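You operate a simulated robot arm through the tools that you are given. There is no shell and no other tool. Be economical: measure what you need, move in short steps, check, and stop when the job is done.

Carry out the task below with a simulated robot arm. There is one attempt and no reset: what you move stays moved.

Task
Gauge the carton's first strap, mend the pull and seal the second.
Fine: Stand the pull gauge on the sealed strap, press its button and put it back. SLACK: pull knob one mark up; BITES: one mark down. The second strap lies ready: press start. It ends tight and sound; leave the clip in the slot. The machine stays on, at rest. Keep hands and goods off strap, slot and clip while it draws. Crush, scorch, knock over or drop nothing.
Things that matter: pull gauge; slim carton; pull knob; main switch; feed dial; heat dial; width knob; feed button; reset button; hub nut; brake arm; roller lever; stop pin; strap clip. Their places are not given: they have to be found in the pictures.

The check looks at the end state, three seconds after you hand in, the way a careful person would. Anything else that was tipped, shoved, dropped, spilled or broken makes it a failure.

Robot
A 6-joint arm with a two-finger parallel gripper, fixed in place. Base frame: the origin is at the foot of the arm, x ahead of it, y to its left, z up. Lengths are in m, angles in degrees, forces in N, time in s.
Its first joint turns from -66.0 to 66.0 degrees. Payload 2.1 kg.
Tool frame: the origin (TCP) lies between the finger pads and is the grasp point; the fingertips stand 0.03 m ahead of it; z points along the fingers, y is the line along which they close. Largest opening 0.094 m; finger width 0.028, thickness 0.01; the body of the gripper, 0.05 by 0.096 m, starts 0.055 m behind the TCP.
Orientation is told as [roll, pitch, yaw] about the base's x, y, z axes, in that order, counted from this pose: with the fingers straight down and closing along the base's y, the tool's x points along the base's -x, its y along +y and its z along -z.

Tools
- The arm moves only by the tool move_arm. Its argument "motion" is a list that holds one entry, the list of rows, each a list of 7 numbers: the shift along the base's x, y, z in m, then the turn, a rotation vector about the base's x, y, z in degrees, then the opening, from 0 (shut) to 1 (fully open). In form: [[[dx, dy, dz, wx, wy, wz, jaw], ...]]. A call has 1 to 20 rows; each row is the pose to reach, as a shift and turn from the pose commanded when the call began. Rows are played at 5 a second. More than 0.05 m and 8.6 degrees between two rows, or a gripper value outside its range, and nothing of the call is played. A pose out of reach is approached as far as the arm can. The call stops where the force on the tool passes 40 N (or 10 N more than at its start, if that is more) or the arm is blocked; 0.2 s more then pass. The fingers move at their own pace (about 0.072 m/s each) and stop on an object; they squeeze with about 28 N. The grip force told is the motor's: it shows also when the fingers shut on nothing. Time passes only in rows, and 0.2 s behind the last, so rows that repeat a pose let the fingers close. The reply holds the time, the measured pose of the TCP, the force on the tool along the base axes, the opening and the grip force, in the units named above and with some noise.
- Cameras (640 x 400 px; columns grow to the right, rows downward): "scene" is fixed at [0.0189, -0.339, 0.5049]; the picture's right is [0.95, -0.31, 0.00], its down [-0.14, -0.42, -0.90] and it looks along [0.28, 0.85, -0.44] (base axes); focal length 250 px, centre (320, 200). "wrist" rides on the gripper at [-0.037, 0, -0.058] in the tool frame; the picture's right is [0.00, -1.00, 0.00], its down [0.97, 0.00, -0.24] and it looks along [0.24, 0.00, 0.97] (tool axes); focal length 218 px, centre (320, 200).
- snapshot(camera): a new picture of that camera. No time passes.
- probe_pixels(camera, pixels): for up to 12 pixels [column, row] of the newest picture of that camera ("zoom" is the newest enlarged one), the place [x, y, z] in the base frame of the surface seen there, good to about 0.003 m, but the place of the scene camera against the robot may be out by one fixed shift of up to 0.025 m in any direction. No time passes.
- enlarge(camera, box): a new picture of the part [left, top, right, bottom] of that camera's present view, enlarged. No time passes.
- job_done(): hands the job in; it is judged then, once.

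Work in short steps. Measure before you move; look again where a grasp or a placing could have gone wrong, and mend it. You have 80 turns and 34 pictures in all, those below and enlarged ones among them. Open the gripper and draw the arm clear of the work before you hand the job in, unless the task says otherwise; then end with one line.

The tools are called after "Call:" as name(argument=value, ...) on one line, values as JSON. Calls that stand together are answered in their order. move_arm: Moves the arm, as the interface text tells. Its arguments: {"type":"object","properties":{"motion":{"type":"array"}},"required":["motion"]} The other tools are called the same way: snapshot (camera) takes a picture; probe_pixels (camera, pixels) gives the place of the surface under pixels of a picture; enlarge (camera, box) takes an enlarged picture of a part of a camera's view; job_done () hands the job in.

At the start:

```text
time: 0.0
tool_pos: [0.2836, -0.0634, 0.4136]
tcp_rot: [0.0, 0.0, 0.0]
ft_force: [0.7, 1.1, 0.8]
opening: 0.0941
grip_force: 0.0
```

scene: 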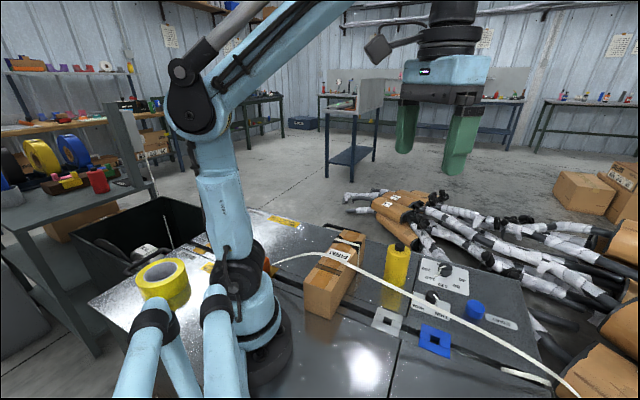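
wrist: 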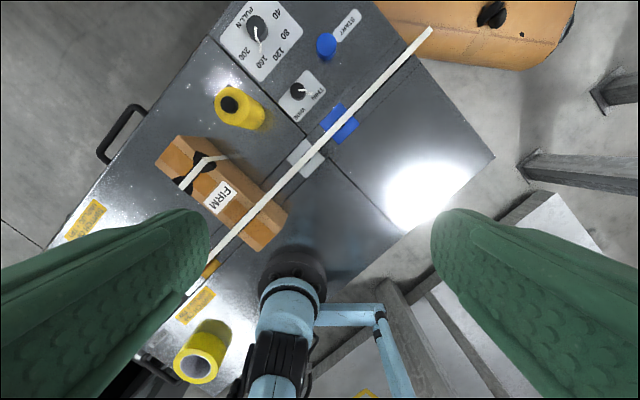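

The wrist view shows the carton (220,195), yellow gauge (240,108), pull knob (257,28), blue start button (327,45). I enlarge both views for detail.

Call:
enlarge(camera="wrist", box=[140, 0, 460, 200])

Call:
enlarge(camera="scene", box=[240, 200, 560, 400])

```text
2.00 times, centred on (300, 100) of wrist
```

zoom: 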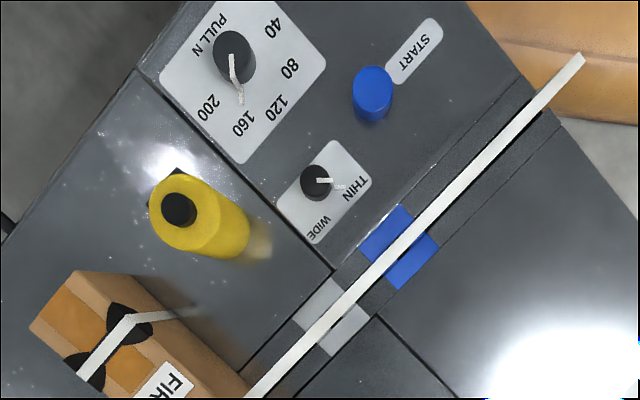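

```text
2.00 times, centred on (400, 300) of scene
```

zoom: 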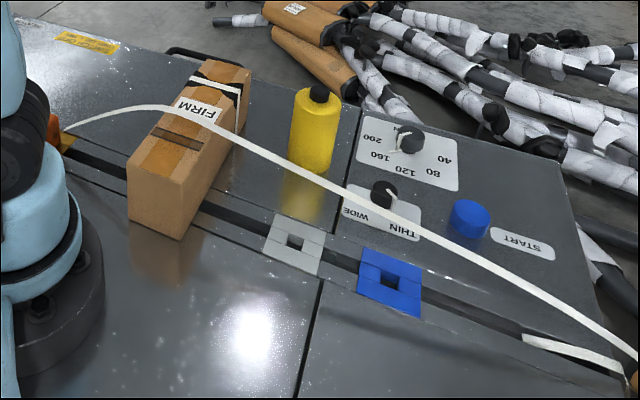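

I probe key points in the wrist picture: gauge top, knob, start button, carton corners, strap, dark spots, table.

Call:
probe_pixels(camera="wrist", pixels=[[229, 105], [240, 112], [256, 28], [258, 42], [326, 44], [176, 148], [160, 165], [198, 182], [203, 162], [188, 184], [243, 226], [275, 205]])

Call:
probe_pixels(camera="wrist", pixels=[[310, 153], [340, 122], [375, 88], [430, 30], [296, 90], [270, 120], [288, 212], [262, 250], [205, 110], [225, 159], [100, 165], [282, 52]])

Call:
probe_pixels(camera="zoom", pixels=[[318, 93], [317, 110], [410, 140], [470, 212], [190, 110], [185, 138], [228, 93], [213, 75], [208, 128], [390, 190], [165, 108], [300, 180]])

```text
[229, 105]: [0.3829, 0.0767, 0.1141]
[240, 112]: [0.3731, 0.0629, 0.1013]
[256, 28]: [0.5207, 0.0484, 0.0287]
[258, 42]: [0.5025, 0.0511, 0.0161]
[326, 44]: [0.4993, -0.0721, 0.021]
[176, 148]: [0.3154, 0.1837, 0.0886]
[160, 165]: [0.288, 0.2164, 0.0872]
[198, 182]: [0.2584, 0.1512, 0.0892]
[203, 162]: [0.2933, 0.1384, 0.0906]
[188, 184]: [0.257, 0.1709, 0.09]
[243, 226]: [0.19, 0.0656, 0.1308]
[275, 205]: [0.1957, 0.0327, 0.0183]
```

```text
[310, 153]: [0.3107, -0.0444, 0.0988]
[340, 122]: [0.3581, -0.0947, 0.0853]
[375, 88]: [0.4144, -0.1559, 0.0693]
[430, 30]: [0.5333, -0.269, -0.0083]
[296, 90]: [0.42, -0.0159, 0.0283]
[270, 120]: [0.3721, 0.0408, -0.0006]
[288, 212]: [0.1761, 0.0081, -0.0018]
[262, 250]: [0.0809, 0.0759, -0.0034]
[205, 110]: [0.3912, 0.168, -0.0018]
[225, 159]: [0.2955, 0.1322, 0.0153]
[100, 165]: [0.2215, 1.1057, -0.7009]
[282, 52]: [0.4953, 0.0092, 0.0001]
```

```text
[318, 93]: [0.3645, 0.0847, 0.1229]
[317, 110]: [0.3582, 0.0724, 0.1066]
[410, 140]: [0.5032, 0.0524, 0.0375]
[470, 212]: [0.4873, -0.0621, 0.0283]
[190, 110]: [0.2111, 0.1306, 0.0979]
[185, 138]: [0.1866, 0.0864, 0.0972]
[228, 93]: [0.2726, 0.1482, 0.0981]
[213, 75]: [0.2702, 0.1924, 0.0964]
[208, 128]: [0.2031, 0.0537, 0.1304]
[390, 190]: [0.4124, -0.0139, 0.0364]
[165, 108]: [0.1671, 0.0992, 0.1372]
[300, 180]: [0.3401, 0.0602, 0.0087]
```

The scene camera is shifted by about (-0.018,+0.007,+0.009); the machine top is at z≈0, the carton top at 0.089 and the gauge top at 0.114. I move closer above the gauge and carton to see details.

Call:
move_arm(motion=[[[0.02, 0.035, -0.02, 0, 0, 0, 1], [0.04, 0.07, -0.04, 0, 0, 0, 1], [0.06, 0.105, -0.06, 0, 0, 0, 1], [0.08, 0.14, -0.08, 0, 0, 0, 1], [0.1, 0.17, -0.1, 0, 0, 0, 1], [0.1, 0.17, -0.1, 0, 0, 0, 1]]])

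Call:
snapshot(camera="wrist")

```text
time: 1.4
tool_pos: [0.3835, 0.1089, 0.315]
tcp_rot: [0.0, 0.0, 0.0]
ft_force: [-0.8, 0.3, -0.2]
opening: 0.0938
grip_force: 0.0
```

```text
29 pictures are left
```

wrist: 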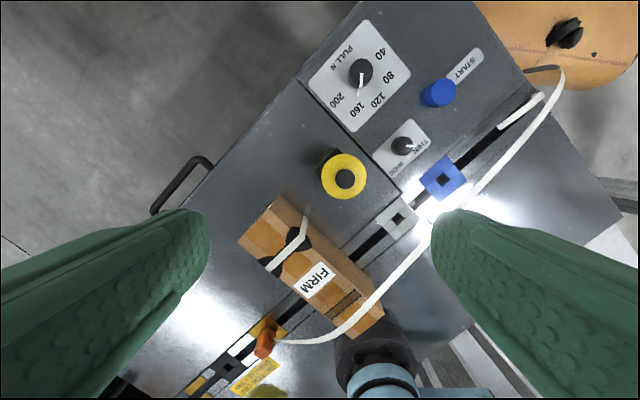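

A good overhead view: gauge (345,178), carton with sealed strap (290,250). I enlarge the carton/gauge/knob part and the orange piece.

Call:
enlarge(camera="wrist", box=[200, 120, 440, 270])

Call:
probe_pixels(camera="wrist", pixels=[[345, 179], [330, 172], [358, 190], [345, 157], [345, 198], [361, 72], [361, 95], [438, 93], [289, 252], [305, 235], [270, 268], [352, 323]])

Call:
probe_pixels(camera="wrist", pixels=[[240, 240], [277, 197], [335, 327], [380, 305], [265, 340], [400, 218], [442, 178], [330, 155], [403, 145], [385, 280], [505, 145], [310, 217]])

```text
2.67 times, centred on (320, 195) of wrist
```

zoom: 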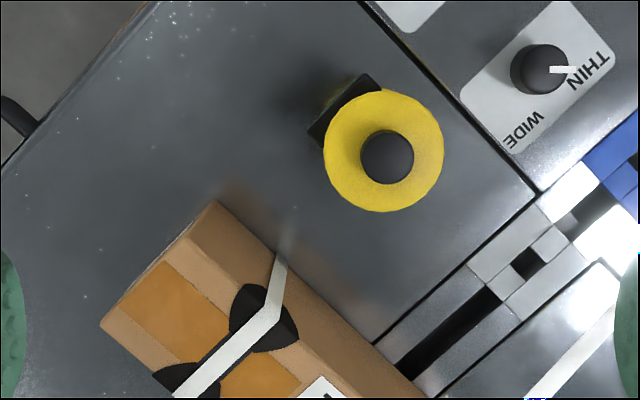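

```text
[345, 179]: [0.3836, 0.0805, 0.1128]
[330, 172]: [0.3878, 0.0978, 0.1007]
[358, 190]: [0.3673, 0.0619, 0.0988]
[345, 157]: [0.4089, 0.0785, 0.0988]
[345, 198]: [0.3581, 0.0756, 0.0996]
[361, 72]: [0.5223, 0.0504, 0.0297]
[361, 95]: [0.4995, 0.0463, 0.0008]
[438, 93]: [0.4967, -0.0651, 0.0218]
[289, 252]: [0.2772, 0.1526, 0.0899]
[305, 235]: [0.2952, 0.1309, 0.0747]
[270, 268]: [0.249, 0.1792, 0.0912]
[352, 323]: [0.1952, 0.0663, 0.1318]
```

```text
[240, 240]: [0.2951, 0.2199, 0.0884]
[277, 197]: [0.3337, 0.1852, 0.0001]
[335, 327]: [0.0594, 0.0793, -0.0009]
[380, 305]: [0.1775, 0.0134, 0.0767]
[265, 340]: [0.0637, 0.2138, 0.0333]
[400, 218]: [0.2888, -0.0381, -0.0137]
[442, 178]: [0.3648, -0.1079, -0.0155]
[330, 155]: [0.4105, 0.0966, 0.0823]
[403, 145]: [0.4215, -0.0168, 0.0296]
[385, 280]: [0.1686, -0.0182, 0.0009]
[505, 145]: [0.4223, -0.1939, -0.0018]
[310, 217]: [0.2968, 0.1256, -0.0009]
```

Gauge: centre ≈(0.383,0.078), 0.05 wide, yellow top at z 0.099, with a black readout on its outer side facing about 43° (wrist 330,155). I turn the gripper 44° so the fingers close across the slot direction (clear of the readout), and stop above the gauge.

Call:
move_arm(motion=[[[0, -0.005, -0.01, 0, 0, 7.5, 1], [0, -0.01, -0.03, 0, 0, 15, 1], [0, -0.015, -0.05, 0, 0, 22.5, 1], [0, -0.02, -0.07, 0, 0, 30, 1], [0, -0.025, -0.09, 0, 0, 37, 1], [0, -0.0285, -0.1, 0, 0, 44, 1], [0, -0.0285, -0.1, 0, 0, 44, 1]]])

Call:
snapshot(camera="wrist")

```text
time: 3.0
tool_pos: [0.3832, 0.0793, 0.2126]
tcp_rot: [0.1, 0.0, 44.1]
ft_force: [0.3, 0.4, 0.2]
opening: 0.0941
grip_force: 0.0
```

```text
27 pictures are left
```

wrist: 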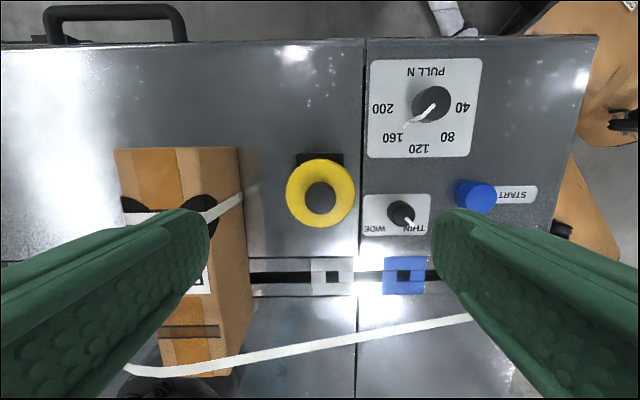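

The gauge is centred between the fingers (col 320, row 193 as predicted). I go down to TCP z≈0.07 and close.

Call:
move_arm(motion=[[[0, 0, -0.04, 0, 0, 0, 1], [0, 0, -0.08, 0, 0, 0, 1], [0, 0, -0.11, 0, 0, 0, 1], [0, 0, -0.13, 0, 0, 0, 1], [0, 0, -0.143, 0, 0, 0, 1], [0, 0, -0.143, 0, 0, 0, 0.7], [0, 0, -0.143, 0, 0, 0, 0.45], [0, 0, -0.143, 0, 0, 0, 0.3], [0, 0, -0.143, 0, 0, 0, 0.3], [0, 0, -0.143, 0, 0, 0, 0.3]]])

```text
time: 5.2
tool_pos: [0.3842, 0.0799, 0.07]
tcp_rot: [0.0, 0.0, 44.0]
ft_force: [0.2, 0.1, -0.3]
opening: 0.0575
grip_force: 28.4
```

Gripped at 0.0575. I probe the earlier picture for strap and carton edges while lifting slightly.

Call:
probe_pixels(camera="wrist", pixels=[[118, 152], [173, 152], [181, 155], [198, 200], [205, 218], [140, 217], [122, 217], [175, 310], [211, 345], [222, 208], [131, 200], [345, 157]])

Call:
move_arm(motion=[[[0, 0, 0.02, 0, 0, 0, 0.3], [0, 0, 0.06, 0, 0, 0, 0.3], [0, 0, 0.1, 0, 0, 0, 0.3], [0, 0, 0.12, 0, 0, 0, 0.3], [0, 0, 0.12, 0, 0, 0, 0.3]]])

Call:
snapshot(camera="wrist")

```text
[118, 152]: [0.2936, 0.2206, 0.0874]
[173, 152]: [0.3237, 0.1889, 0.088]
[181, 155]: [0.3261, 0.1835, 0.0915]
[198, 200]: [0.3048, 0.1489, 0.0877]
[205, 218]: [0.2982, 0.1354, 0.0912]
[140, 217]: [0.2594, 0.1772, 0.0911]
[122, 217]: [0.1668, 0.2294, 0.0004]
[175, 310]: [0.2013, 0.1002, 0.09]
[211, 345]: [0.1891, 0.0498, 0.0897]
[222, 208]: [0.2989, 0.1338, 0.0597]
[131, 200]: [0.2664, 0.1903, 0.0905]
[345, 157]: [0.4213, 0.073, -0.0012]
```

```text
time: 6.4
tool_pos: [0.3827, 0.077, 0.1905]
tcp_rot: [-0.1, 0.0, 44.0]
ft_force: [-0.4, 0.3, -0.4]
opening: 0.0281
grip_force: 0.1
```

```text
26 pictures are left
```

wrist: 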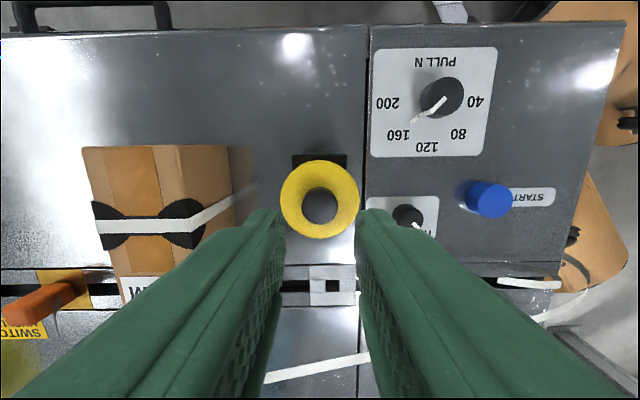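

The gripper came up empty: the gauge stayed standing at (320,200). I look more closely at it and what's behind it.

Call:
enlarge(camera="wrist", box=[240, 120, 400, 260])

Call:
enlarge(camera="scene", box=[340, 210, 460, 330])

Call:
probe_pixels(camera="wrist", pixels=[[320, 157], [300, 157], [340, 157], [320, 172], [320, 232], [290, 198], [352, 198], [320, 200], [320, 190]])

```text
2.86 times, centred on (320, 190) of wrist
```

zoom: 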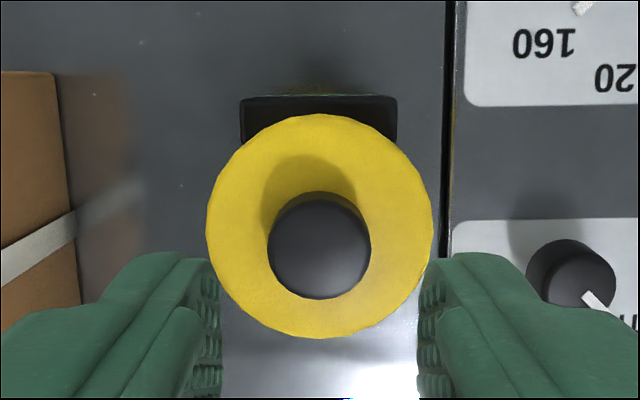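

```text
3.33 times, centred on (400, 270) of scene
```

zoom: 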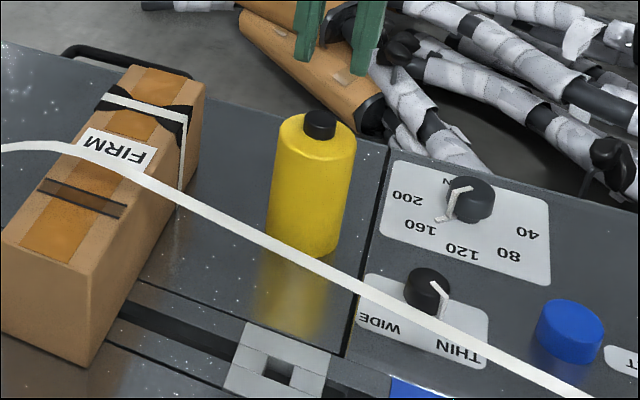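

```text
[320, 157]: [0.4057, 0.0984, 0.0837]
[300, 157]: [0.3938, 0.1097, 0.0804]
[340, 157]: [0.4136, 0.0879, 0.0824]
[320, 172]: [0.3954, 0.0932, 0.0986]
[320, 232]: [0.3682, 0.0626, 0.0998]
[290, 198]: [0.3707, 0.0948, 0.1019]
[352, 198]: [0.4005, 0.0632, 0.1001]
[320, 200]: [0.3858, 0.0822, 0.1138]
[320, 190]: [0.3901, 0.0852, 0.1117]
```

The gauge is unmoved and upright, so the pads just slipped with that fast lift. I regrip with the jaw fully commanded shut and lift very slowly.

Call:
move_arm(motion=[[[0, 0, 0, 0, 0, 0, 1], [0, 0, 0, 0, 0, 0, 1], [0, 0, 0, 0, 0, 0, 1], [0, 0, -0.04, 0, 0, 0, 1], [0, 0, -0.08, 0, 0, 0, 1], [0, 0, -0.11, 0, 0, 0, 1], [0, 0, -0.124, 0, 0, 0, 1], [0, 0, -0.124, 0, 0, 0, 0.6], [0, 0, -0.124, 0, 0, 0, 0.3], [0, 0, -0.124, 0, 0, 0, 0], [0, 0, -0.124, 0, 0, 0, 0], [0, 0, -0.124, 0, 0, 0, 0], [0, 0, -0.122, 0, 0, 0, 0], [0, 0, -0.119, 0, 0, 0, 0], [0, 0, -0.116, 0, 0, 0, 0], [0, 0, -0.112, 0, 0, 0, 0]]])

```text
time: 9.8
tool_pos: [0.3833, 0.0798, 0.0795]
tcp_rot: [0.1, -0.2, 44.1]
ft_force: [0.1, -0.2, -1.6]
opening: 0.0587
grip_force: 27.5
```

Opening 0.0587 and about -1.6 N vertical; I continue slowly and check whether it's held.

Call:
move_arm(motion=[[[0, 0, 0.005, 0, 0, 0, 0], [0, 0, 0.01, 0, 0, 0, 0], [0, 0, 0.018, 0, 0, 0, 0], [0, 0, 0.026, 0, 0, 0, 0], [0, 0, 0.034, 0, 0, 0, 0]]])

Call:
enlarge(camera="scene", box=[300, 170, 500, 330])

```text
time: 11.0
tool_pos: [0.3842, 0.08, 0.1132]
tcp_rot: [0.0, 0.0, 44.0]
ft_force: [0.8, 0.7, -1.1]
opening: 0.0584
grip_force: 27.8
```

```text
2.50 times, centred on (400, 250) of scene
```

zoom: 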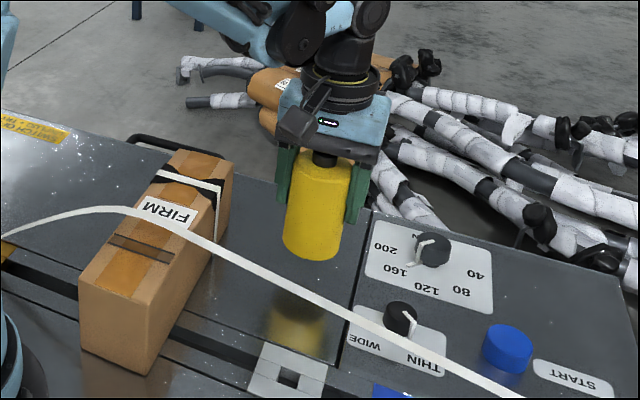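

The gauge is held. I probe the strap and top edges of the carton in the last unobstructed wrist picture to fix the centre.

Call:
probe_pixels(camera="wrist", pixels=[[97, 226], [103, 226], [150, 224], [185, 223], [192, 222], [198, 220], [205, 216], [90, 160], [165, 160], [172, 160], [178, 160], [184, 160]])

Call:
move_arm(motion=[[[0, 0, 0.015, 0, 0, 0, 0], [0, 0, 0.035, 0, 0, 0, 0], [0, 0, 0.055, 0, 0, 0, 0], [0, 0, 0.075, 0, 0, 0, 0], [0, 0, 0.09, 0, 0, 0, 0], [0, 0, 0.095, 0, 0, 0, 0]]])

```text
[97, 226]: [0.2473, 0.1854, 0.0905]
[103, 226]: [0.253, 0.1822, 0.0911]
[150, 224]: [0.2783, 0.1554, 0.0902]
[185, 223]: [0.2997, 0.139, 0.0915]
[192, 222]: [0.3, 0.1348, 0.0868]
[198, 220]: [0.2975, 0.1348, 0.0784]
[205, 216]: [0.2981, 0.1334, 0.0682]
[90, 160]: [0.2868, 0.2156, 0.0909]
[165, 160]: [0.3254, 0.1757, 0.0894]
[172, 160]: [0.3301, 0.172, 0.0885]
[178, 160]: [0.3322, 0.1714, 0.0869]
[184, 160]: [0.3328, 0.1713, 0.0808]
```

```text
time: 12.4
tool_pos: [0.3841, 0.0779, 0.2096]
tcp_rot: [0.0, 0.0, 44.0]
ft_force: [-0.1, 0.3, -1.2]
opening: 0.0581
grip_force: 28.0
```

The carton top there runs from (0.246,0.187) to (0.2995,0.1365), so the target centre is (0.273,0.162). I carry the gauge over slowly at height and come to a few mm above the strap.

Call:
move_arm(motion=[[[-0.008, 0.006, 0, 0, 0, 0, 0], [-0.025, 0.019, 0, 0, 0, 0, 0], [-0.045, 0.034, 0, 0, 0, 0, 0], [-0.065, 0.0495, 0, 0, 0, 0, 0], [-0.085, 0.0645, 0, 0, 0, 0, 0], [-0.1, 0.076, 0, 0, 0, 0, 0], [-0.108, 0.082, 0, 0, 0, 0, 0], [-0.1106, 0.0841, 0, 0, 0, 0, 0], [-0.1106, 0.0841, -0.01, 0, 0, 0, 0], [-0.1106, 0.0841, -0.025, 0, 0, 0, 0], [-0.1106, 0.0841, -0.037, 0, 0, 0, 0], [-0.1106, 0.0841, -0.041, 0, 0, 0, 0]]])

Call:
snapshot(camera="wrist")

Call:
enlarge(camera="scene", box=[280, 150, 440, 330])

```text
time: 15.0
tool_pos: [0.2741, 0.163, 0.1666]
tcp_rot: [0.0, 0.0, 44.0]
ft_force: [0.1, 0.1, -1.2]
opening: 0.0579
grip_force: 27.9
```

```text
22 pictures are left
```

wrist: 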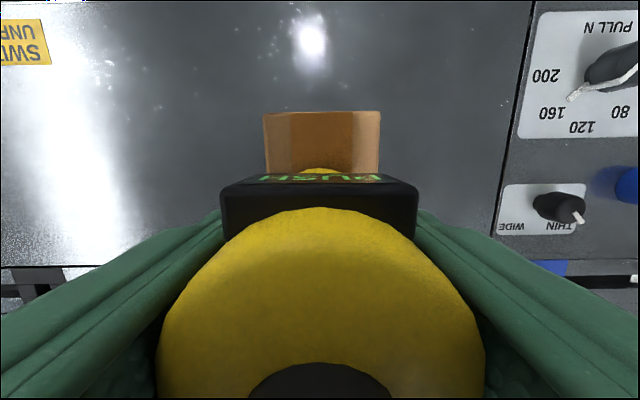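

```text
2.22 times, centred on (360, 240) of scene
```

zoom: 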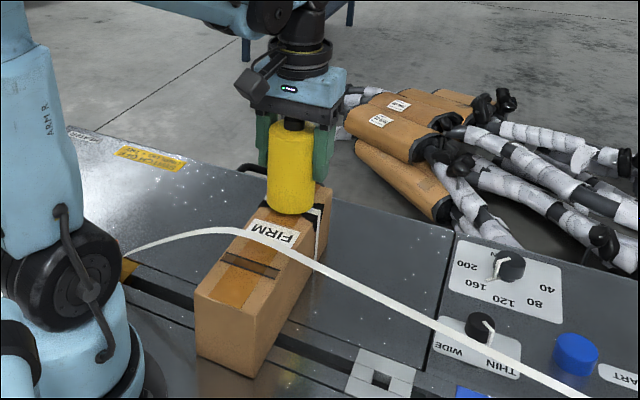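

The readout shows "PUSH" and the carton is centred (cols 263–380). I lower in fine steps toward contact (~8 mm to go).

Call:
move_arm(motion=[[[0, 0, -0.002, 0, 0, 0, 0], [0, 0, -0.004, 0, 0, 0, 0], [0, 0, -0.005, 0, 0, 0, 0], [0, 0, -0.006, 0, 0, 0, 0], [0, 0, -0.0065, 0, 0, 0, 0]]])

```text
time: 16.2
tool_pos: [0.2731, 0.163, 0.1607]
tcp_rot: [0.0, 0.0, 44.0]
ft_force: [0.1, 0.4, -1.8]
opening: 0.0582
grip_force: 28.2
```

Call:
move_arm(motion=[[[0, 0, -0.0005, 0, 0, 0, 0], [0, 0, -0.001, 0, 0, 0, 0], [0, 0, -0.001, 0, 0, 0, 0]]])

```text
time: 17.0
tool_pos: [0.2723, 0.1619, 0.1588]
tcp_rot: [0.1, 0.1, 44.0]
ft_force: [-0.5, 0.0, -0.7]
opening: 0.0581
grip_force: 28.6
```

The force is still about the hanging weight; I go on in 0.5 mm steps.

Call:
move_arm(motion=[[[0, 0, -0.0005, 0, 0, 0, 0], [0, 0, -0.001, 0, 0, 0, 0], [0, 0, -0.001, 0, 0, 0, 0]]])

```text
time: 17.8
tool_pos: [0.2739, 0.1624, 0.1586]
tcp_rot: [0.0, 0.0, 44.0]
ft_force: [0.3, 0.1, -1.9]
opening: 0.0581
grip_force: 28.4
```

Call:
move_arm(motion=[[[0, 0, -0.0005, 0, 0, 0, 0], [0, 0, -0.001, 0, 0, 0, 0], [0, 0, -0.0015, 0, 0, 0, 0], [0, 0, -0.0015, 0, 0, 0, 0]]])

```text
time: 18.8
tool_pos: [0.2727, 0.1629, 0.1564]
tcp_rot: [0.1, 0.0, 44.0]
ft_force: [-4.8, -4.7, 19.0]
opening: 0.0579
grip_force: 27.8
```

Contact (19 N). I back off 1 mm to relax it, then open the jaws and rise straight up.

Call:
move_arm(motion=[[[0, 0, 0.0005, 0, 0, 0, 0], [0, 0, 0.001, 0, 0, 0, 0], [0, 0, 0.001, 0, 0, 0, 0]]])

```text
time: 19.6
tool_pos: [0.2737, 0.1629, 0.1576]
tcp_rot: [0.0, -0.1, 44.0]
ft_force: [0.0, 0.3, -0.8]
opening: 0.0579
grip_force: 27.6
```

Call:
move_arm(motion=[[[0, 0, -0.0003, 0, 0, 0, 0], [0, 0, -0.0005, 0, 0, 0, 0], [0, 0, -0.0005, 0, 0, 0, 0.62], [0, 0, -0.0005, 0, 0, 0, 0.68], [0, 0, -0.0005, 0, 0, 0, 0.75], [0, 0, -0.0005, 0, 0, 0, 0.85], [0, 0, -0.0005, 0, 0, 0, 1], [0, 0, -0.0005, 0, 0, 0, 1], [0, 0, 0.02, 0, 0, 0, 1], [0, 0, 0.06, 0, 0, 0, 1], [0, 0, 0.1, 0, 0, 0, 1], [0, 0, 0.12, 0, 0, 0, 1], [0, 0, 0.12, 0, 0, 0, 0.5], [0, 0, 0.12, 0, 0, 0, 0], [0, 0, 0.12, 0, 0, 0, 0], [0, 0, 0.12, 0, 0, 0, 0], [0, 0, 0.12, 0, 0, 0, 0]]])

Call:
snapshot(camera="wrist")

```text
time: 23.2
tool_pos: [0.2718, 0.1631, 0.2783]
tcp_rot: [0.0, 0.0, 43.9]
ft_force: [0.5, -0.4, 0.1]
opening: 0.0
grip_force: 28.2
```

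```text
20 pictures are left
```

wrist: 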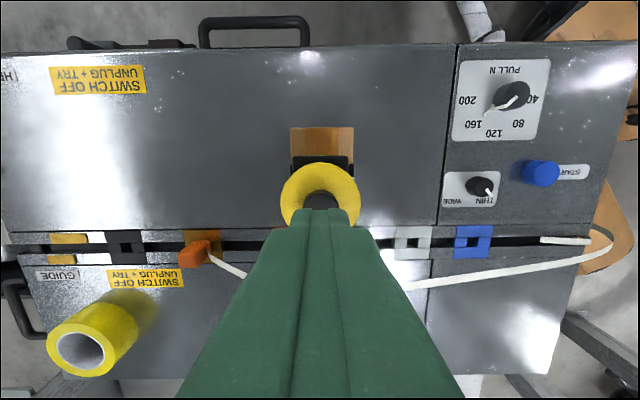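

The gauge stands upright on the strap. I press its button (top ≈0.204) with the shut fingers, approaching in small steps.

Call:
move_arm(motion=[[[0, 0, -0.015, 0, 0, 0, 0], [0, 0, -0.03, 0, 0, 0, 0], [0, 0, -0.038, 0, 0, 0, 0], [0, 0, -0.041, 0, 0, 0, 0], [0, 0, -0.0425, 0, 0, 0, 0], [0, 0, -0.0435, 0, 0, 0, 0]]])

```text
time: 24.6
tool_pos: [0.273, 0.163, 0.2342]
tcp_rot: [0.1, 0.0, 44.0]
ft_force: [-0.6, -0.7, 0.1]
opening: 0.0
grip_force: 28.3
```

Call:
move_arm(motion=[[[0, 0, -0.001, 0, 0, 0, 0], [0, 0, -0.002, 0, 0, 0, 0], [0, 0, -0.002, 0, 0, 0, 0]]])

```text
time: 25.4
tool_pos: [0.2724, 0.1635, 0.2312]
tcp_rot: [0.1, 0.1, 43.9]
ft_force: [1.5, 0.2, 1.7]
opening: 0.0001
grip_force: 27.6
```

Contact is starting (1.7 N); I press slightly further.

Call:
move_arm(motion=[[[0, 0, -0.0007, 0, 0, 0, 0], [0, 0, -0.0015, 0, 0, 0, 0], [0, 0, -0.0015, 0, 0, 0, 0]]])

```text
time: 26.2
tool_pos: [0.2721, 0.1639, 0.2311]
tcp_rot: [0.0, 0.0, 44.0]
ft_force: [-0.1, 0.3, 1.2]
opening: 0.0001
grip_force: 27.7
```

Call:
move_arm(motion=[[[0, 0, -0.0007, 0, 0, 0, 0], [0, 0, -0.0015, 0, 0, 0, 0], [0, 0, -0.002, 0, 0, 0, 0], [0, 0, -0.002, 0, 0, 0, 0]]])

Call:
enlarge(camera="wrist", box=[240, 100, 400, 240])

```text
time: 27.2
tool_pos: [0.2723, 0.1623, 0.2285]
tcp_rot: [0.1, -0.1, 43.9]
ft_force: [2.1, 1.2, 6.4]
opening: 0.0
grip_force: 28.5
```

```text
2.86 times, centred on (320, 170) of wrist
```

zoom: 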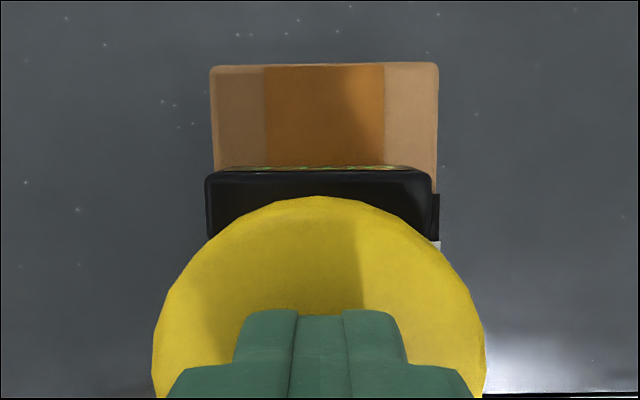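

6.4 N so far. I press 1.5 mm more to be sure, then lift clear and back off outward with a tilt so the wrist camera sees the readout.

Call:
move_arm(motion=[[[0, 0, -0.0007, 0, 0, 0, 0], [0, 0, -0.0014, 0, 0, 0, 0], [0, 0, -0.0014, 0, 0, 0, 0]]])

```text
time: 28.0
tool_pos: [0.2728, 0.1628, 0.2263]
tcp_rot: [0.0, 0.0, 43.9]
ft_force: [1.3, 1.4, 11.1]
opening: 0.0
grip_force: 28.5
```

Call:
move_arm(motion=[[[0, 0, 0.01, 0, 0, 0, 0], [0, 0, 0.035, 0, 0, 0, 0], [0.005, 0.005, 0.05, -2, 2.1, 0, 0], [0.025, 0.024, 0.055, -7, 7.3, 0, 0], [0.045, 0.043, 0.055, -12, 12.5, 0, 0], [0.06, 0.058, 0.055, -17, 17.7, 0, 0], [0.065, 0.062, 0.055, -20.7, 21.6, 0, 0], [0.065, 0.062, 0.055, -20.7, 21.6, 0, 0]]])

Call:
snapshot(camera="wrist")

```text
time: 29.8
tool_pos: [0.3377, 0.2211, 0.2799]
tcp_rot: [0.0, 25.7, 44.0]
ft_force: [0.2, 0.9, -0.3]
opening: 0.0002
grip_force: 27.9
out of reach, approached as far as the arm can: row 7, 8
```

```text
18 pictures are left
```

wrist: 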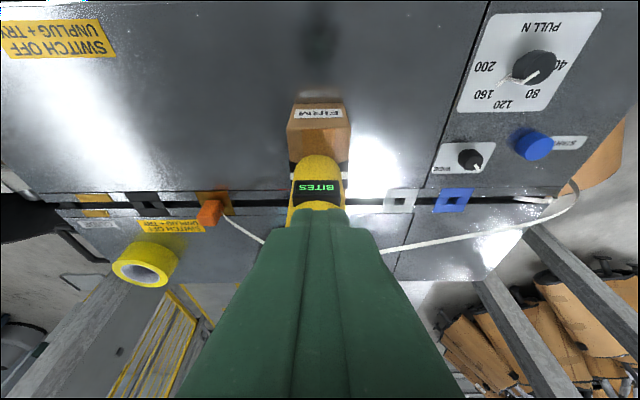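

The readout says BITES, so the pull goes one mark down (160→120). First I return above the gauge, untilting.

Call:
move_arm(motion=[[[-0.005, -0.005, 0, 3.5, -3.7, 0, 0], [-0.02, -0.018, 0, 8, -8.3, 0, 0], [-0.04, -0.036, 0, 12.5, -13, 0, 0], [-0.058, -0.053, 0, 16, -16.6, 0, 0.5], [-0.0647, -0.0591, 0, 17.7, -18.5, 0, 1], [-0.0647, -0.0591, 0, 17.7, -18.5, 0, 1], [-0.0647, -0.0591, 0, 17.7, -18.5, 0, 1]]])

```text
time: 31.4
tool_pos: [0.2711, 0.1605, 0.2823]
tcp_rot: [-0.2, -0.1, 44.0]
ft_force: [0.3, 0.0, -0.1]
opening: 0.0938
grip_force: 0.0
```

Tilt is back to zero. I take one picture to check the centring over the gauge before descending.

Call:
snapshot(camera="wrist")

```text
17 pictures are left
```

wrist: 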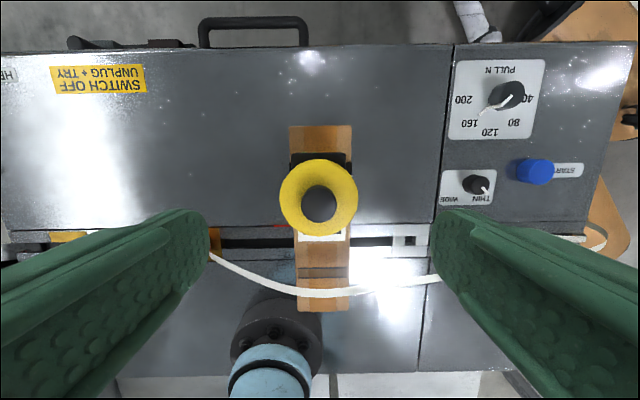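

The gauge is centred sideways and about 2 mm outward (row 197 vs 200 expected); I correct, descend, grip and lift slowly.

Call:
move_arm(motion=[[[0.0015, 0.0014, -0.03, 0, 0, 0, 1], [0.0015, 0.0014, -0.07, 0, 0, 0, 1], [0.0015, 0.0014, -0.1, 0, 0, 0, 1], [0.0015, 0.0014, -0.115, 0, 0, 0, 1], [0.0015, 0.0014, -0.122, 0, 0, 0, 1], [0.0015, 0.0014, -0.122, 0, 0, 0, 0.7], [0.0015, 0.0014, -0.122, 0, 0, 0, 0.4], [0.0015, 0.0014, -0.122, 0, 0, 0, 0], [0.0015, 0.0014, -0.122, 0, 0, 0, 0], [0.0015, 0.0014, -0.122, 0, 0, 0, 0], [0.0015, 0.0014, -0.12, 0, 0, 0, 0], [0.0015, 0.0014, -0.117, 0, 0, 0, 0], [0.0015, 0.0014, -0.112, 0, 0, 0, 0], [0.0015, 0.0014, -0.105, 0, 0, 0, 0], [0.0015, 0.0014, -0.095, 0, 0, 0, 0], [0.0015, 0.0014, -0.085, 0, 0, 0, 0], [0.0015, 0.0014, -0.072, 0, 0, 0, 0], [0.0015, 0.0014, -0.072, 0, 0, 0, 0]]])

```text
time: 35.2
tool_pos: [0.2715, 0.1645, 0.2109]
tcp_rot: [-0.3, -0.1, 44.0]
ft_force: [0.7, 0.4, -0.7]
opening: 0.0585
grip_force: 28.4
```

Held. I carry it back over its place and lower to about 1 cm above the table.

Call:
move_arm(motion=[[[0.008, -0.006, 0, 0, 0, 0, 0], [0.025, -0.019, 0, 0, 0, 0, 0], [0.045, -0.034, 0, 0, 0, 0, 0], [0.065, -0.0495, 0, 0, 0, 0, 0], [0.085, -0.065, 0, 0, 0, 0, 0], [0.1, -0.077, 0, 0, 0, 0, 0], [0.109, -0.083, 0, 0, 0, 0, 0], [0.1115, -0.085, 0, 0, 0, 0, 0], [0.1115, -0.085, -0.015, 0, 0, 0, 0], [0.1115, -0.085, -0.04, 0, 0, 0, 0], [0.1115, -0.085, -0.065, 0, 0, 0, 0], [0.1115, -0.085, -0.09, 0, 0, 0, 0], [0.1115, -0.085, -0.115, 0, 0, 0, 0], [0.1115, -0.085, -0.128, 0, 0, 0, 0], [0.1115, -0.085, -0.132, 0, 0, 0, 0], [0.1115, -0.085, -0.132, 0, 0, 0, 0]]])

```text
time: 38.6
tool_pos: [0.3852, 0.0776, 0.0766]
tcp_rot: [-0.3, -0.1, 43.9]
ft_force: [-0.1, -1.0, -1.8]
opening: 0.0582
grip_force: 27.9
```

Call:
move_arm(motion=[[[0, 0, -0.002, 0, 0, 0, 0], [0, 0, -0.004, 0, 0, 0, 0], [0, 0, -0.0055, 0, 0, 0, 0], [0, 0, -0.0065, 0, 0, 0, 0], [0, 0, -0.0065, 0, 0, 0, 0]]])

```text
time: 39.8
tool_pos: [0.3851, 0.0782, 0.0714]
tcp_rot: [-0.3, -0.1, 44.0]
ft_force: [-0.2, -1.2, -0.9]
opening: 0.058
grip_force: 28.3
```

Still hanging; I continue in small steps.

Call:
move_arm(motion=[[[0, 0, -0.0007, 0, 0, 0, 0], [0, 0, -0.0013, 0, 0, 0, 0], [0, 0, -0.0013, 0, 0, 0, 0]]])

```text
time: 40.6
tool_pos: [0.3843, 0.0787, 0.0716]
tcp_rot: [-0.3, -0.1, 44.0]
ft_force: [-0.1, 0.7, -1.2]
opening: 0.0578
grip_force: 28.2
```

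Call:
move_arm(motion=[[[0, 0, -0.0007, 0, 0, 0, 0], [0, 0, -0.0013, 0, 0, 0, 0], [0, 0, -0.0013, 0, 0, 0, 0]]])

```text
time: 41.4
tool_pos: [0.3863, 0.0774, 0.0686]
tcp_rot: [-0.3, -0.2, 44.1]
ft_force: [0.4, 0.4, -1.4]
opening: 0.0577
grip_force: 28.4
```

Call:
move_arm(motion=[[[0, 0, -0.0007, 0, 0, 0, 0], [0, 0, -0.0013, 0, 0, 0, 0], [0, 0, -0.0013, 0, 0, 0, 0]]])

```text
time: 42.2
tool_pos: [0.3856, 0.0785, 0.0674]
tcp_rot: [-0.4, 0.0, 44.0]
ft_force: [-1.9, -1.8, 16.1]
opening: 0.0581
grip_force: 28.1
```

It stands on the table (16 N). I ease 0.6 mm, release, and rise.

Call:
move_arm(motion=[[[0, 0, 0.0006, 0, 0, 0, 0], [0, 0, 0.0006, 0, 0, 0, 0.62], [0, 0, 0.0006, 0, 0, 0, 0.68], [0, 0, 0.0006, 0, 0, 0, 0.75], [0, 0, 0.0006, 0, 0, 0, 0.85], [0, 0, 0.0006, 0, 0, 0, 1], [0, 0, 0.0006, 0, 0, 0, 1], [0, 0, 0.02, 0, 0, 0, 1], [0, 0, 0.06, 0, 0, 0, 1], [0, 0, 0.1, 0, 0, 0, 1], [0, 0, 0.13, 0, 0, 0, 1], [0.03, -0.01, 0.14, 0, 0, 0, 1], [0.06, -0.015, 0.15, 0, 0, 0, 1], [0.09, -0.02, 0.15, 0, 0, 0, 1], [0.11, -0.025, 0.15, 0, 0, 0, 1], [0.11, -0.025, 0.15, 0, 0, 0, 1]]])

Call:
snapshot(camera="wrist")

```text
time: 45.6
tool_pos: [0.4975, 0.0522, 0.2145]
tcp_rot: [-0.4, 0.0, 44.0]
ft_force: [0.5, 0.5, -0.7]
opening: 0.094
grip_force: 0.1
```

```text
16 pictures are left
```

wrist: 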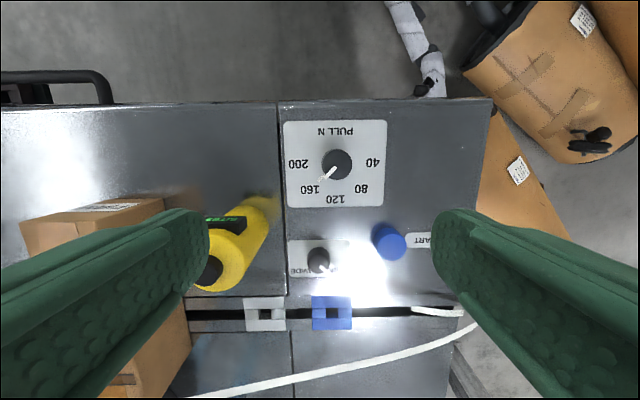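

The gauge stands at its place; the pull knob is at (337,165). I enlarge the dial and probe it.

Call:
enlarge(camera="wrist", box=[275, 110, 435, 280])

Call:
probe_pixels(camera="wrist", pixels=[[337, 163], [337, 152], [350, 163], [325, 163], [337, 174], [330, 172], [322, 180], [298, 163], [310, 190], [337, 200], [361, 188], [373, 162]])

Call:
probe_pixels(camera="wrist", pixels=[[290, 127], [387, 125], [385, 203], [290, 207], [390, 240], [390, 228], [400, 243], [318, 258], [218, 253]])

```text
2.35 times, centred on (355, 195) of wrist
```

zoom: 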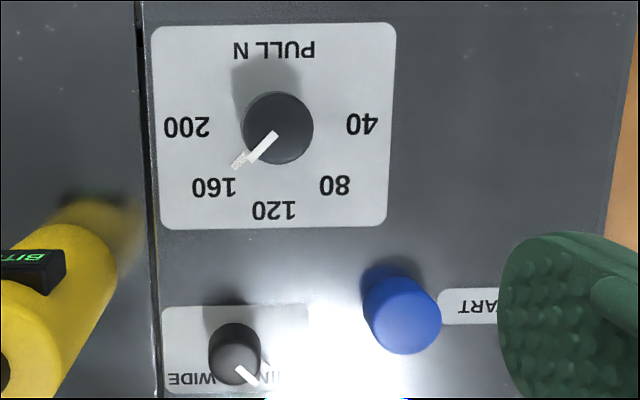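

```text
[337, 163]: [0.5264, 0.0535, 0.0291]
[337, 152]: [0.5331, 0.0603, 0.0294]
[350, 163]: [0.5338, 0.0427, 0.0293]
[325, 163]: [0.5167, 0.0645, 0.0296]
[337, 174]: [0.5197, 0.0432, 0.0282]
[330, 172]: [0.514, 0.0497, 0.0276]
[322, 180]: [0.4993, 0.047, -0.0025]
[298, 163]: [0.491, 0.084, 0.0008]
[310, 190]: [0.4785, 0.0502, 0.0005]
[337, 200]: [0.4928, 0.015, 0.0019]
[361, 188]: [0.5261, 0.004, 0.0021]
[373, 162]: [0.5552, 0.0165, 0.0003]
```

```text
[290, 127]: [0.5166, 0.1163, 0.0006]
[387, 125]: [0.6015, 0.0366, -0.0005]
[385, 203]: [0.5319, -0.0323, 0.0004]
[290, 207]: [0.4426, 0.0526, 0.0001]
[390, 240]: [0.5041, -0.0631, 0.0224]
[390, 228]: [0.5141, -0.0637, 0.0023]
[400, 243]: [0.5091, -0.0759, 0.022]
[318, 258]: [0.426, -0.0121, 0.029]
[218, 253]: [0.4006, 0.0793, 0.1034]
```

Knob centre ≈(0.526,0.053), top z 0.029; labels sit 45° apart, so 160→120 is +45° (counter-clockwise from above). I turn the gripper back to yaw 0 over the knob so the turn ends at the already reached 45°.

Call:
move_arm(motion=[[[0.005, 0, -0.02, 0, 0, -7.5, 1], [0.01, 0, -0.04, 0, 0, -15, 1], [0.015, 0, -0.06, 0, 0, -22.5, 1], [0.02, 0, -0.08, 0, 0, -30, 1], [0.025, 0, -0.1, 0, 0, -37, 1], [0.0283, 0.0005, -0.11, 0, 0, -44, 1], [0.0283, 0.0005, -0.11, 0, 0, -44, 1]]])

Call:
snapshot(camera="wrist")

```text
time: 47.2
tool_pos: [0.5242, 0.054, 0.1074]
tcp_rot: [-0.4, -0.1, -0.1]
ft_force: [0.9, -0.4, -0.6]
opening: 0.0941
grip_force: 0.2
```

```text
14 pictures are left
```

wrist: 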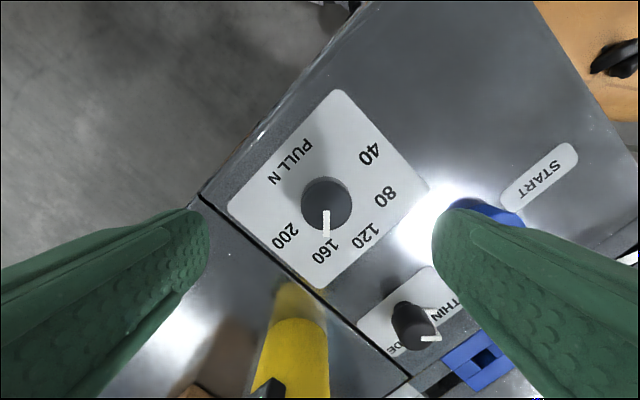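

I probe the knob in this closer view to refine the centre.

Call:
probe_pixels(camera="wrist", pixels=[[326, 200], [304, 203], [348, 203], [326, 181], [316, 203], [338, 203], [331, 240]])

```text
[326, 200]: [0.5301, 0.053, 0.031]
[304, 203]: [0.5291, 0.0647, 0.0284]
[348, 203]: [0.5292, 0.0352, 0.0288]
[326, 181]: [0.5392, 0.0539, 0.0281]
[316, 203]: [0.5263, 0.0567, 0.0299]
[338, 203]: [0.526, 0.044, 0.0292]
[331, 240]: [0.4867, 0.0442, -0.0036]
```

Centre y≈0.050, x≈0.527. I shift, go down to TCP z≈0.037 and close on the knob.

Call:
move_arm(motion=[[[0.002, -0.003, -0.02, 0, 0, 0, 1], [0.002, -0.003, -0.045, 0, 0, 0, 0.8], [0.002, -0.003, -0.06, 0, 0, 0, 0.6], [0.002, -0.003, -0.067, 0, 0, 0, 0.6], [0.002, -0.003, -0.069, 0, 0, 0, 0.6], [0.002, -0.003, -0.069, 0, 0, 0, 0.4], [0.002, -0.003, -0.069, 0, 0, 0, 0.2], [0.002, -0.003, -0.069, 0, 0, 0, 0], [0.002, -0.003, -0.069, 0, 0, 0, 0], [0.002, -0.003, -0.069, 0, 0, 0, 0]]])

```text
time: 49.4
tool_pos: [0.5263, 0.0503, 0.0382]
tcp_rot: [-0.4, -0.2, -0.1]
ft_force: [0.9, -18.1, -7.5]
opening: 0.0353
grip_force: 45.0
```

Gripped (0.035) but with 18 N sideways toward -y; I relieve by shifting slightly -y.

Call:
move_arm(motion=[[[0, -0.0006, 0, 0, 0, 0, 0], [0, -0.0012, 0, 0, 0, 0, 0], [0, -0.0012, 0, 0, 0, 0, 0]]])

```text
time: 50.2
tool_pos: [0.5255, 0.0502, 0.0385]
tcp_rot: [-0.2, -0.2, 0.0]
ft_force: [8.8, -12.6, -25.8]
opening: 0.0354
grip_force: 44.8
```

Forces moved oddly (z -26 N); I open a bit to see whether they vanish.

Call:
move_arm(motion=[[[0, -0.0012, 0, 0, 0, 0, 0.5], [0, -0.0012, 0, 0, 0, 0, 0.6], [0, -0.0012, 0, 0, 0, 0, 0.6]]])

Call:
snapshot(camera="wrist")

```text
time: 51.0
tool_pos: [0.5262, 0.0485, 0.0382]
tcp_rot: [-0.3, -0.1, 0.0]
ft_force: [0.2, 0.6, 0.3]
opening: 0.0565
grip_force: 0.0
```

```text
13 pictures are left
```

wrist: 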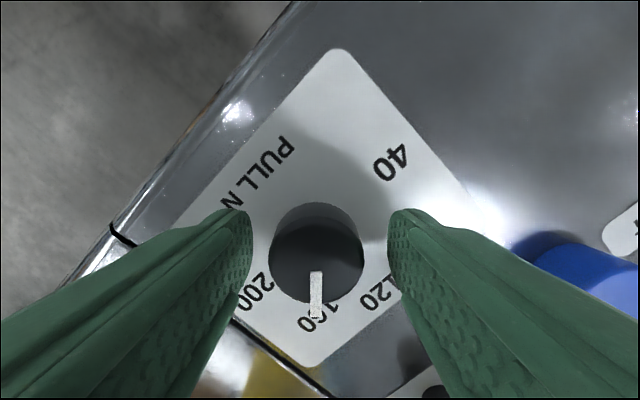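

With the jaws open the knob centre (col 316) is about 1.3 mm to +y and 1 mm to -x of the TCP. I correct and regrip.

Call:
move_arm(motion=[[[-0.001, 0.0013, 0, 0, 0, 0, 0.6], [-0.001, 0.0013, 0, 0, 0, 0, 0.45], [-0.001, 0.0013, 0, 0, 0, 0, 0.34], [-0.001, 0.0013, 0, 0, 0, 0, 0.34], [-0.001, 0.0013, 0, 0, 0, 0, 0.34]]])

```text
time: 52.2
tool_pos: [0.5243, 0.0502, 0.0391]
tcp_rot: [-0.3, -0.1, 0.1]
ft_force: [-2.0, 1.6, -1.9]
opening: 0.0357
grip_force: 44.6
```

Well centred now. I turn +45° about z.

Call:
move_arm(motion=[[[0, 0, 0, 0, 0, 5, 0.3], [0, 0, 0, 0, 0, 10, 0.3], [0, 0, 0, 0, 0, 15, 0.3], [0, 0, 0, 0, 0, 20, 0.3], [0, 0, 0, 0, 0, 25, 0.3], [0, 0, 0, 0, 0, 30, 0.3], [0, 0, 0, 0, 0, 35, 0.3], [0, 0, 0, 0, 0, 40, 0.3], [0, 0, 0, 0, 0, 45, 0.3], [0, 0, 0, 0, 0, 45, 0.3]]])

Call:
snapshot(camera="wrist")

```text
time: 54.4
tool_pos: [0.5247, 0.0507, 0.0379]
tcp_rot: [-0.2, 0.0, 45.2]
ft_force: [1.6, 3.2, -8.5]
opening: 0.0353
grip_force: 44.8
```

```text
12 pictures are left
```

wrist: 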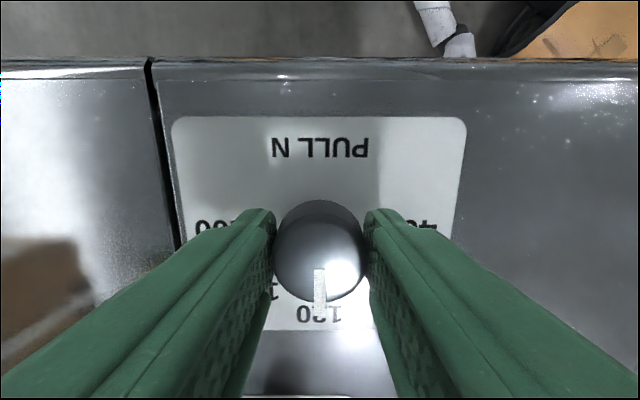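

The pointer is exactly on 120. I release, rise, and move above the START button with the fingers shutting.

Call:
move_arm(motion=[[[0, 0, 0, 0, 0, 0, 0.45], [0, 0, 0, 0, 0, 0, 0.6], [0, 0, 0, 0, 0, 0, 0.7], [0, 0, 0.02, 0, 0, 0, 0.7], [0, 0, 0.06, 0, 0, 0, 0.7], [0, 0, 0.1, 0, 0, 0, 0.4], [-0.005, -0.035, 0.11, 0, 0, 0, 0], [-0.012, -0.075, 0.11, 0, 0, 0, 0], [-0.02, -0.11, 0.11, 0, 0, 0, 0], [-0.02, -0.119, 0.11, 0, 0, 0, 0], [-0.02, -0.119, 0.11, 0, 0, 0, 0]]])

Call:
snapshot(camera="wrist")

```text
time: 56.8
tool_pos: [0.5072, -0.0711, 0.148]
tcp_rot: [-0.2, -0.1, 45.0]
ft_force: [0.5, 0.8, -0.3]
opening: 0.0003
grip_force: 27.8
```

```text
11 pictures are left
```

wrist: 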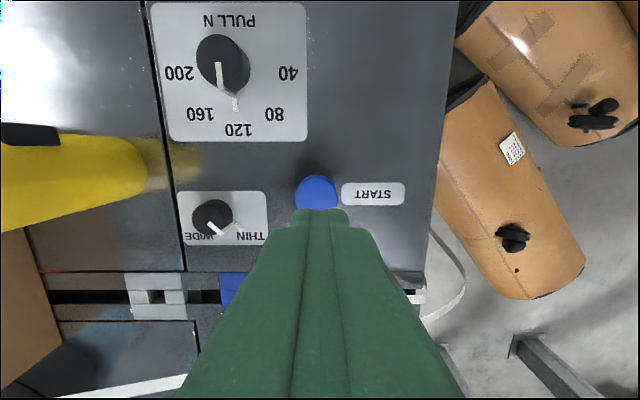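

I probe the button's visible top to refine its centre.

Call:
probe_pixels(camera="wrist", pixels=[[317, 180], [317, 192], [300, 195], [334, 195], [317, 204]])

```text
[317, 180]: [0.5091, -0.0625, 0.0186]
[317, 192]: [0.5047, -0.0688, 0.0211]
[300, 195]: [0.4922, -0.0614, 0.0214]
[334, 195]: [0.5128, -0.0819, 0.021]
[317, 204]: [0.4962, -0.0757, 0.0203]
```

Button centre ≈(0.502,-0.071), top 0.021. I approach to just above it.

Call:
move_arm(motion=[[[-0.004, 0, -0.03, 0, 0, 0, 0], [-0.004, 0, -0.06, 0, 0, 0, 0], [-0.004, 0, -0.083, 0, 0, 0, 0], [-0.004, 0, -0.091, 0, 0, 0, 0], [-0.004, 0, -0.093, 0, 0, 0, 0]]])

```text
time: 58.0
tool_pos: [0.4997, -0.0697, 0.0564]
tcp_rot: [-0.3, -0.1, 45.0]
ft_force: [-0.3, 0.1, -0.1]
opening: 0.0
grip_force: 27.8
```

Tips are ~5 mm above. I press gradually and come straight up again.

Call:
move_arm(motion=[[[0, 0, -0.003, 0, 0, 0, 0], [0, 0, -0.005, 0, 0, 0, 0], [0, 0, -0.0065, 0, 0, 0, 0], [0, 0, -0.0075, 0, 0, 0, 0]]])

```text
time: 59.0
tool_pos: [0.5002, -0.0681, 0.0482]
tcp_rot: [-0.4, 0.0, 45.0]
ft_force: [0.6, -0.1, 1.6]
opening: 0.0
grip_force: 27.7
```

Call:
move_arm(motion=[[[0, 0, -0.001, 0, 0, 0, 0], [0, 0, -0.002, 0, 0, 0, 0], [0, 0, -0.003, 0, 0, 0, 0], [0, 0, -0.003, 0, 0, 0, 0]]])

```text
time: 60.0
tool_pos: [0.5006, -0.0703, 0.0455]
tcp_rot: [-0.3, -0.1, 45.0]
ft_force: [-0.6, 1.3, 2.0]
opening: 0.0
grip_force: 27.5
```

2 N; I look at the scene to see whether the machine already draws.

Call:
enlarge(camera="scene", box=[240, 200, 560, 400])

```text
2.00 times, centred on (400, 300) of scene
```

zoom: 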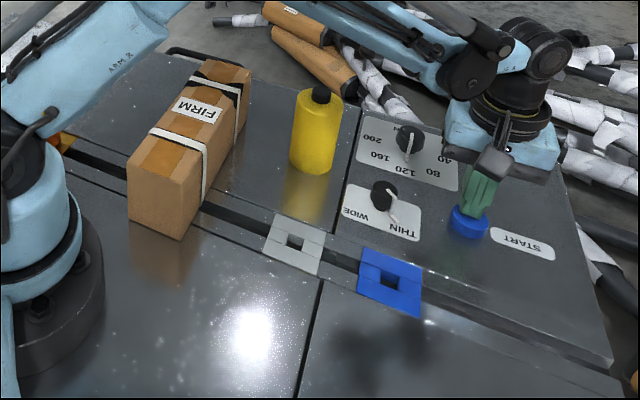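

The second strap has been drawn tight around the carton. I lift off straight up, open the gripper and let the machine finish.

Call:
move_arm(motion=[[[0, 0, 0.01, 0, 0, 0, 0], [0, 0, 0.04, 0, 0, 0, 0], [0, 0, 0.08, 0, 0, 0, 0], [0, 0, 0.12, 0, 0, 0, 0.5], [0, 0, 0.16, 0, 0, 0, 1], [0, 0.02, 0.2, 0, 0, 0, 1], [-0.02, 0.05, 0.235, 0, 0, 0, 1], [-0.04, 0.08, 0.265, 0, 0, 0, 1], [-0.06, 0.1, 0.29, 0, 0, 0, 1], [-0.06, 0.1, 0.29, 0, 0, 0, 1], [-0.06, 0.1, 0.29, 0, 0, 0, 1], [-0.06, 0.1, 0.29, 0, 0, 0, 1], [-0.06, 0.1, 0.29, 0, 0, 0, 1], [-0.06, 0.1, 0.29, 0, 0, 0, 1], [-0.06, 0.1, 0.29, 0, 0, 0, 1]]])

Call:
snapshot(camera="wrist")

Call:
enlarge(camera="scene", box=[280, 220, 440, 330])

```text
refused: row 7 steps farther than a row can; nothing moved
```

```text
9 pictures are left
```

wrist: 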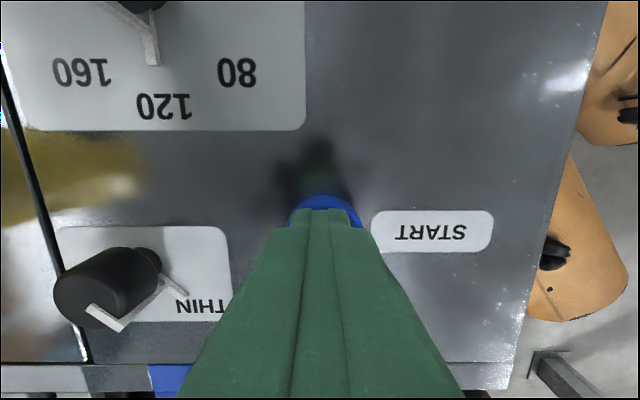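

```text
3.64 times, centred on (360, 275) of scene
```

zoom: 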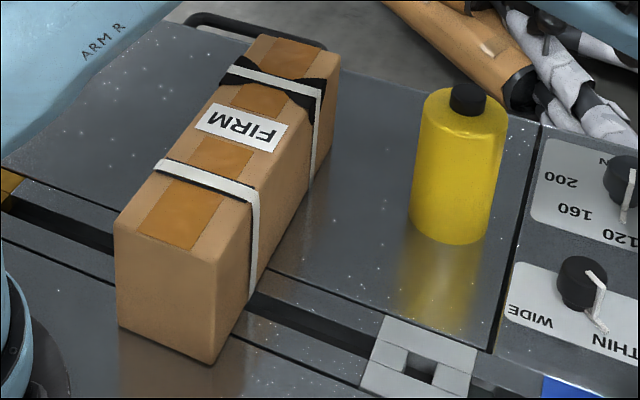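

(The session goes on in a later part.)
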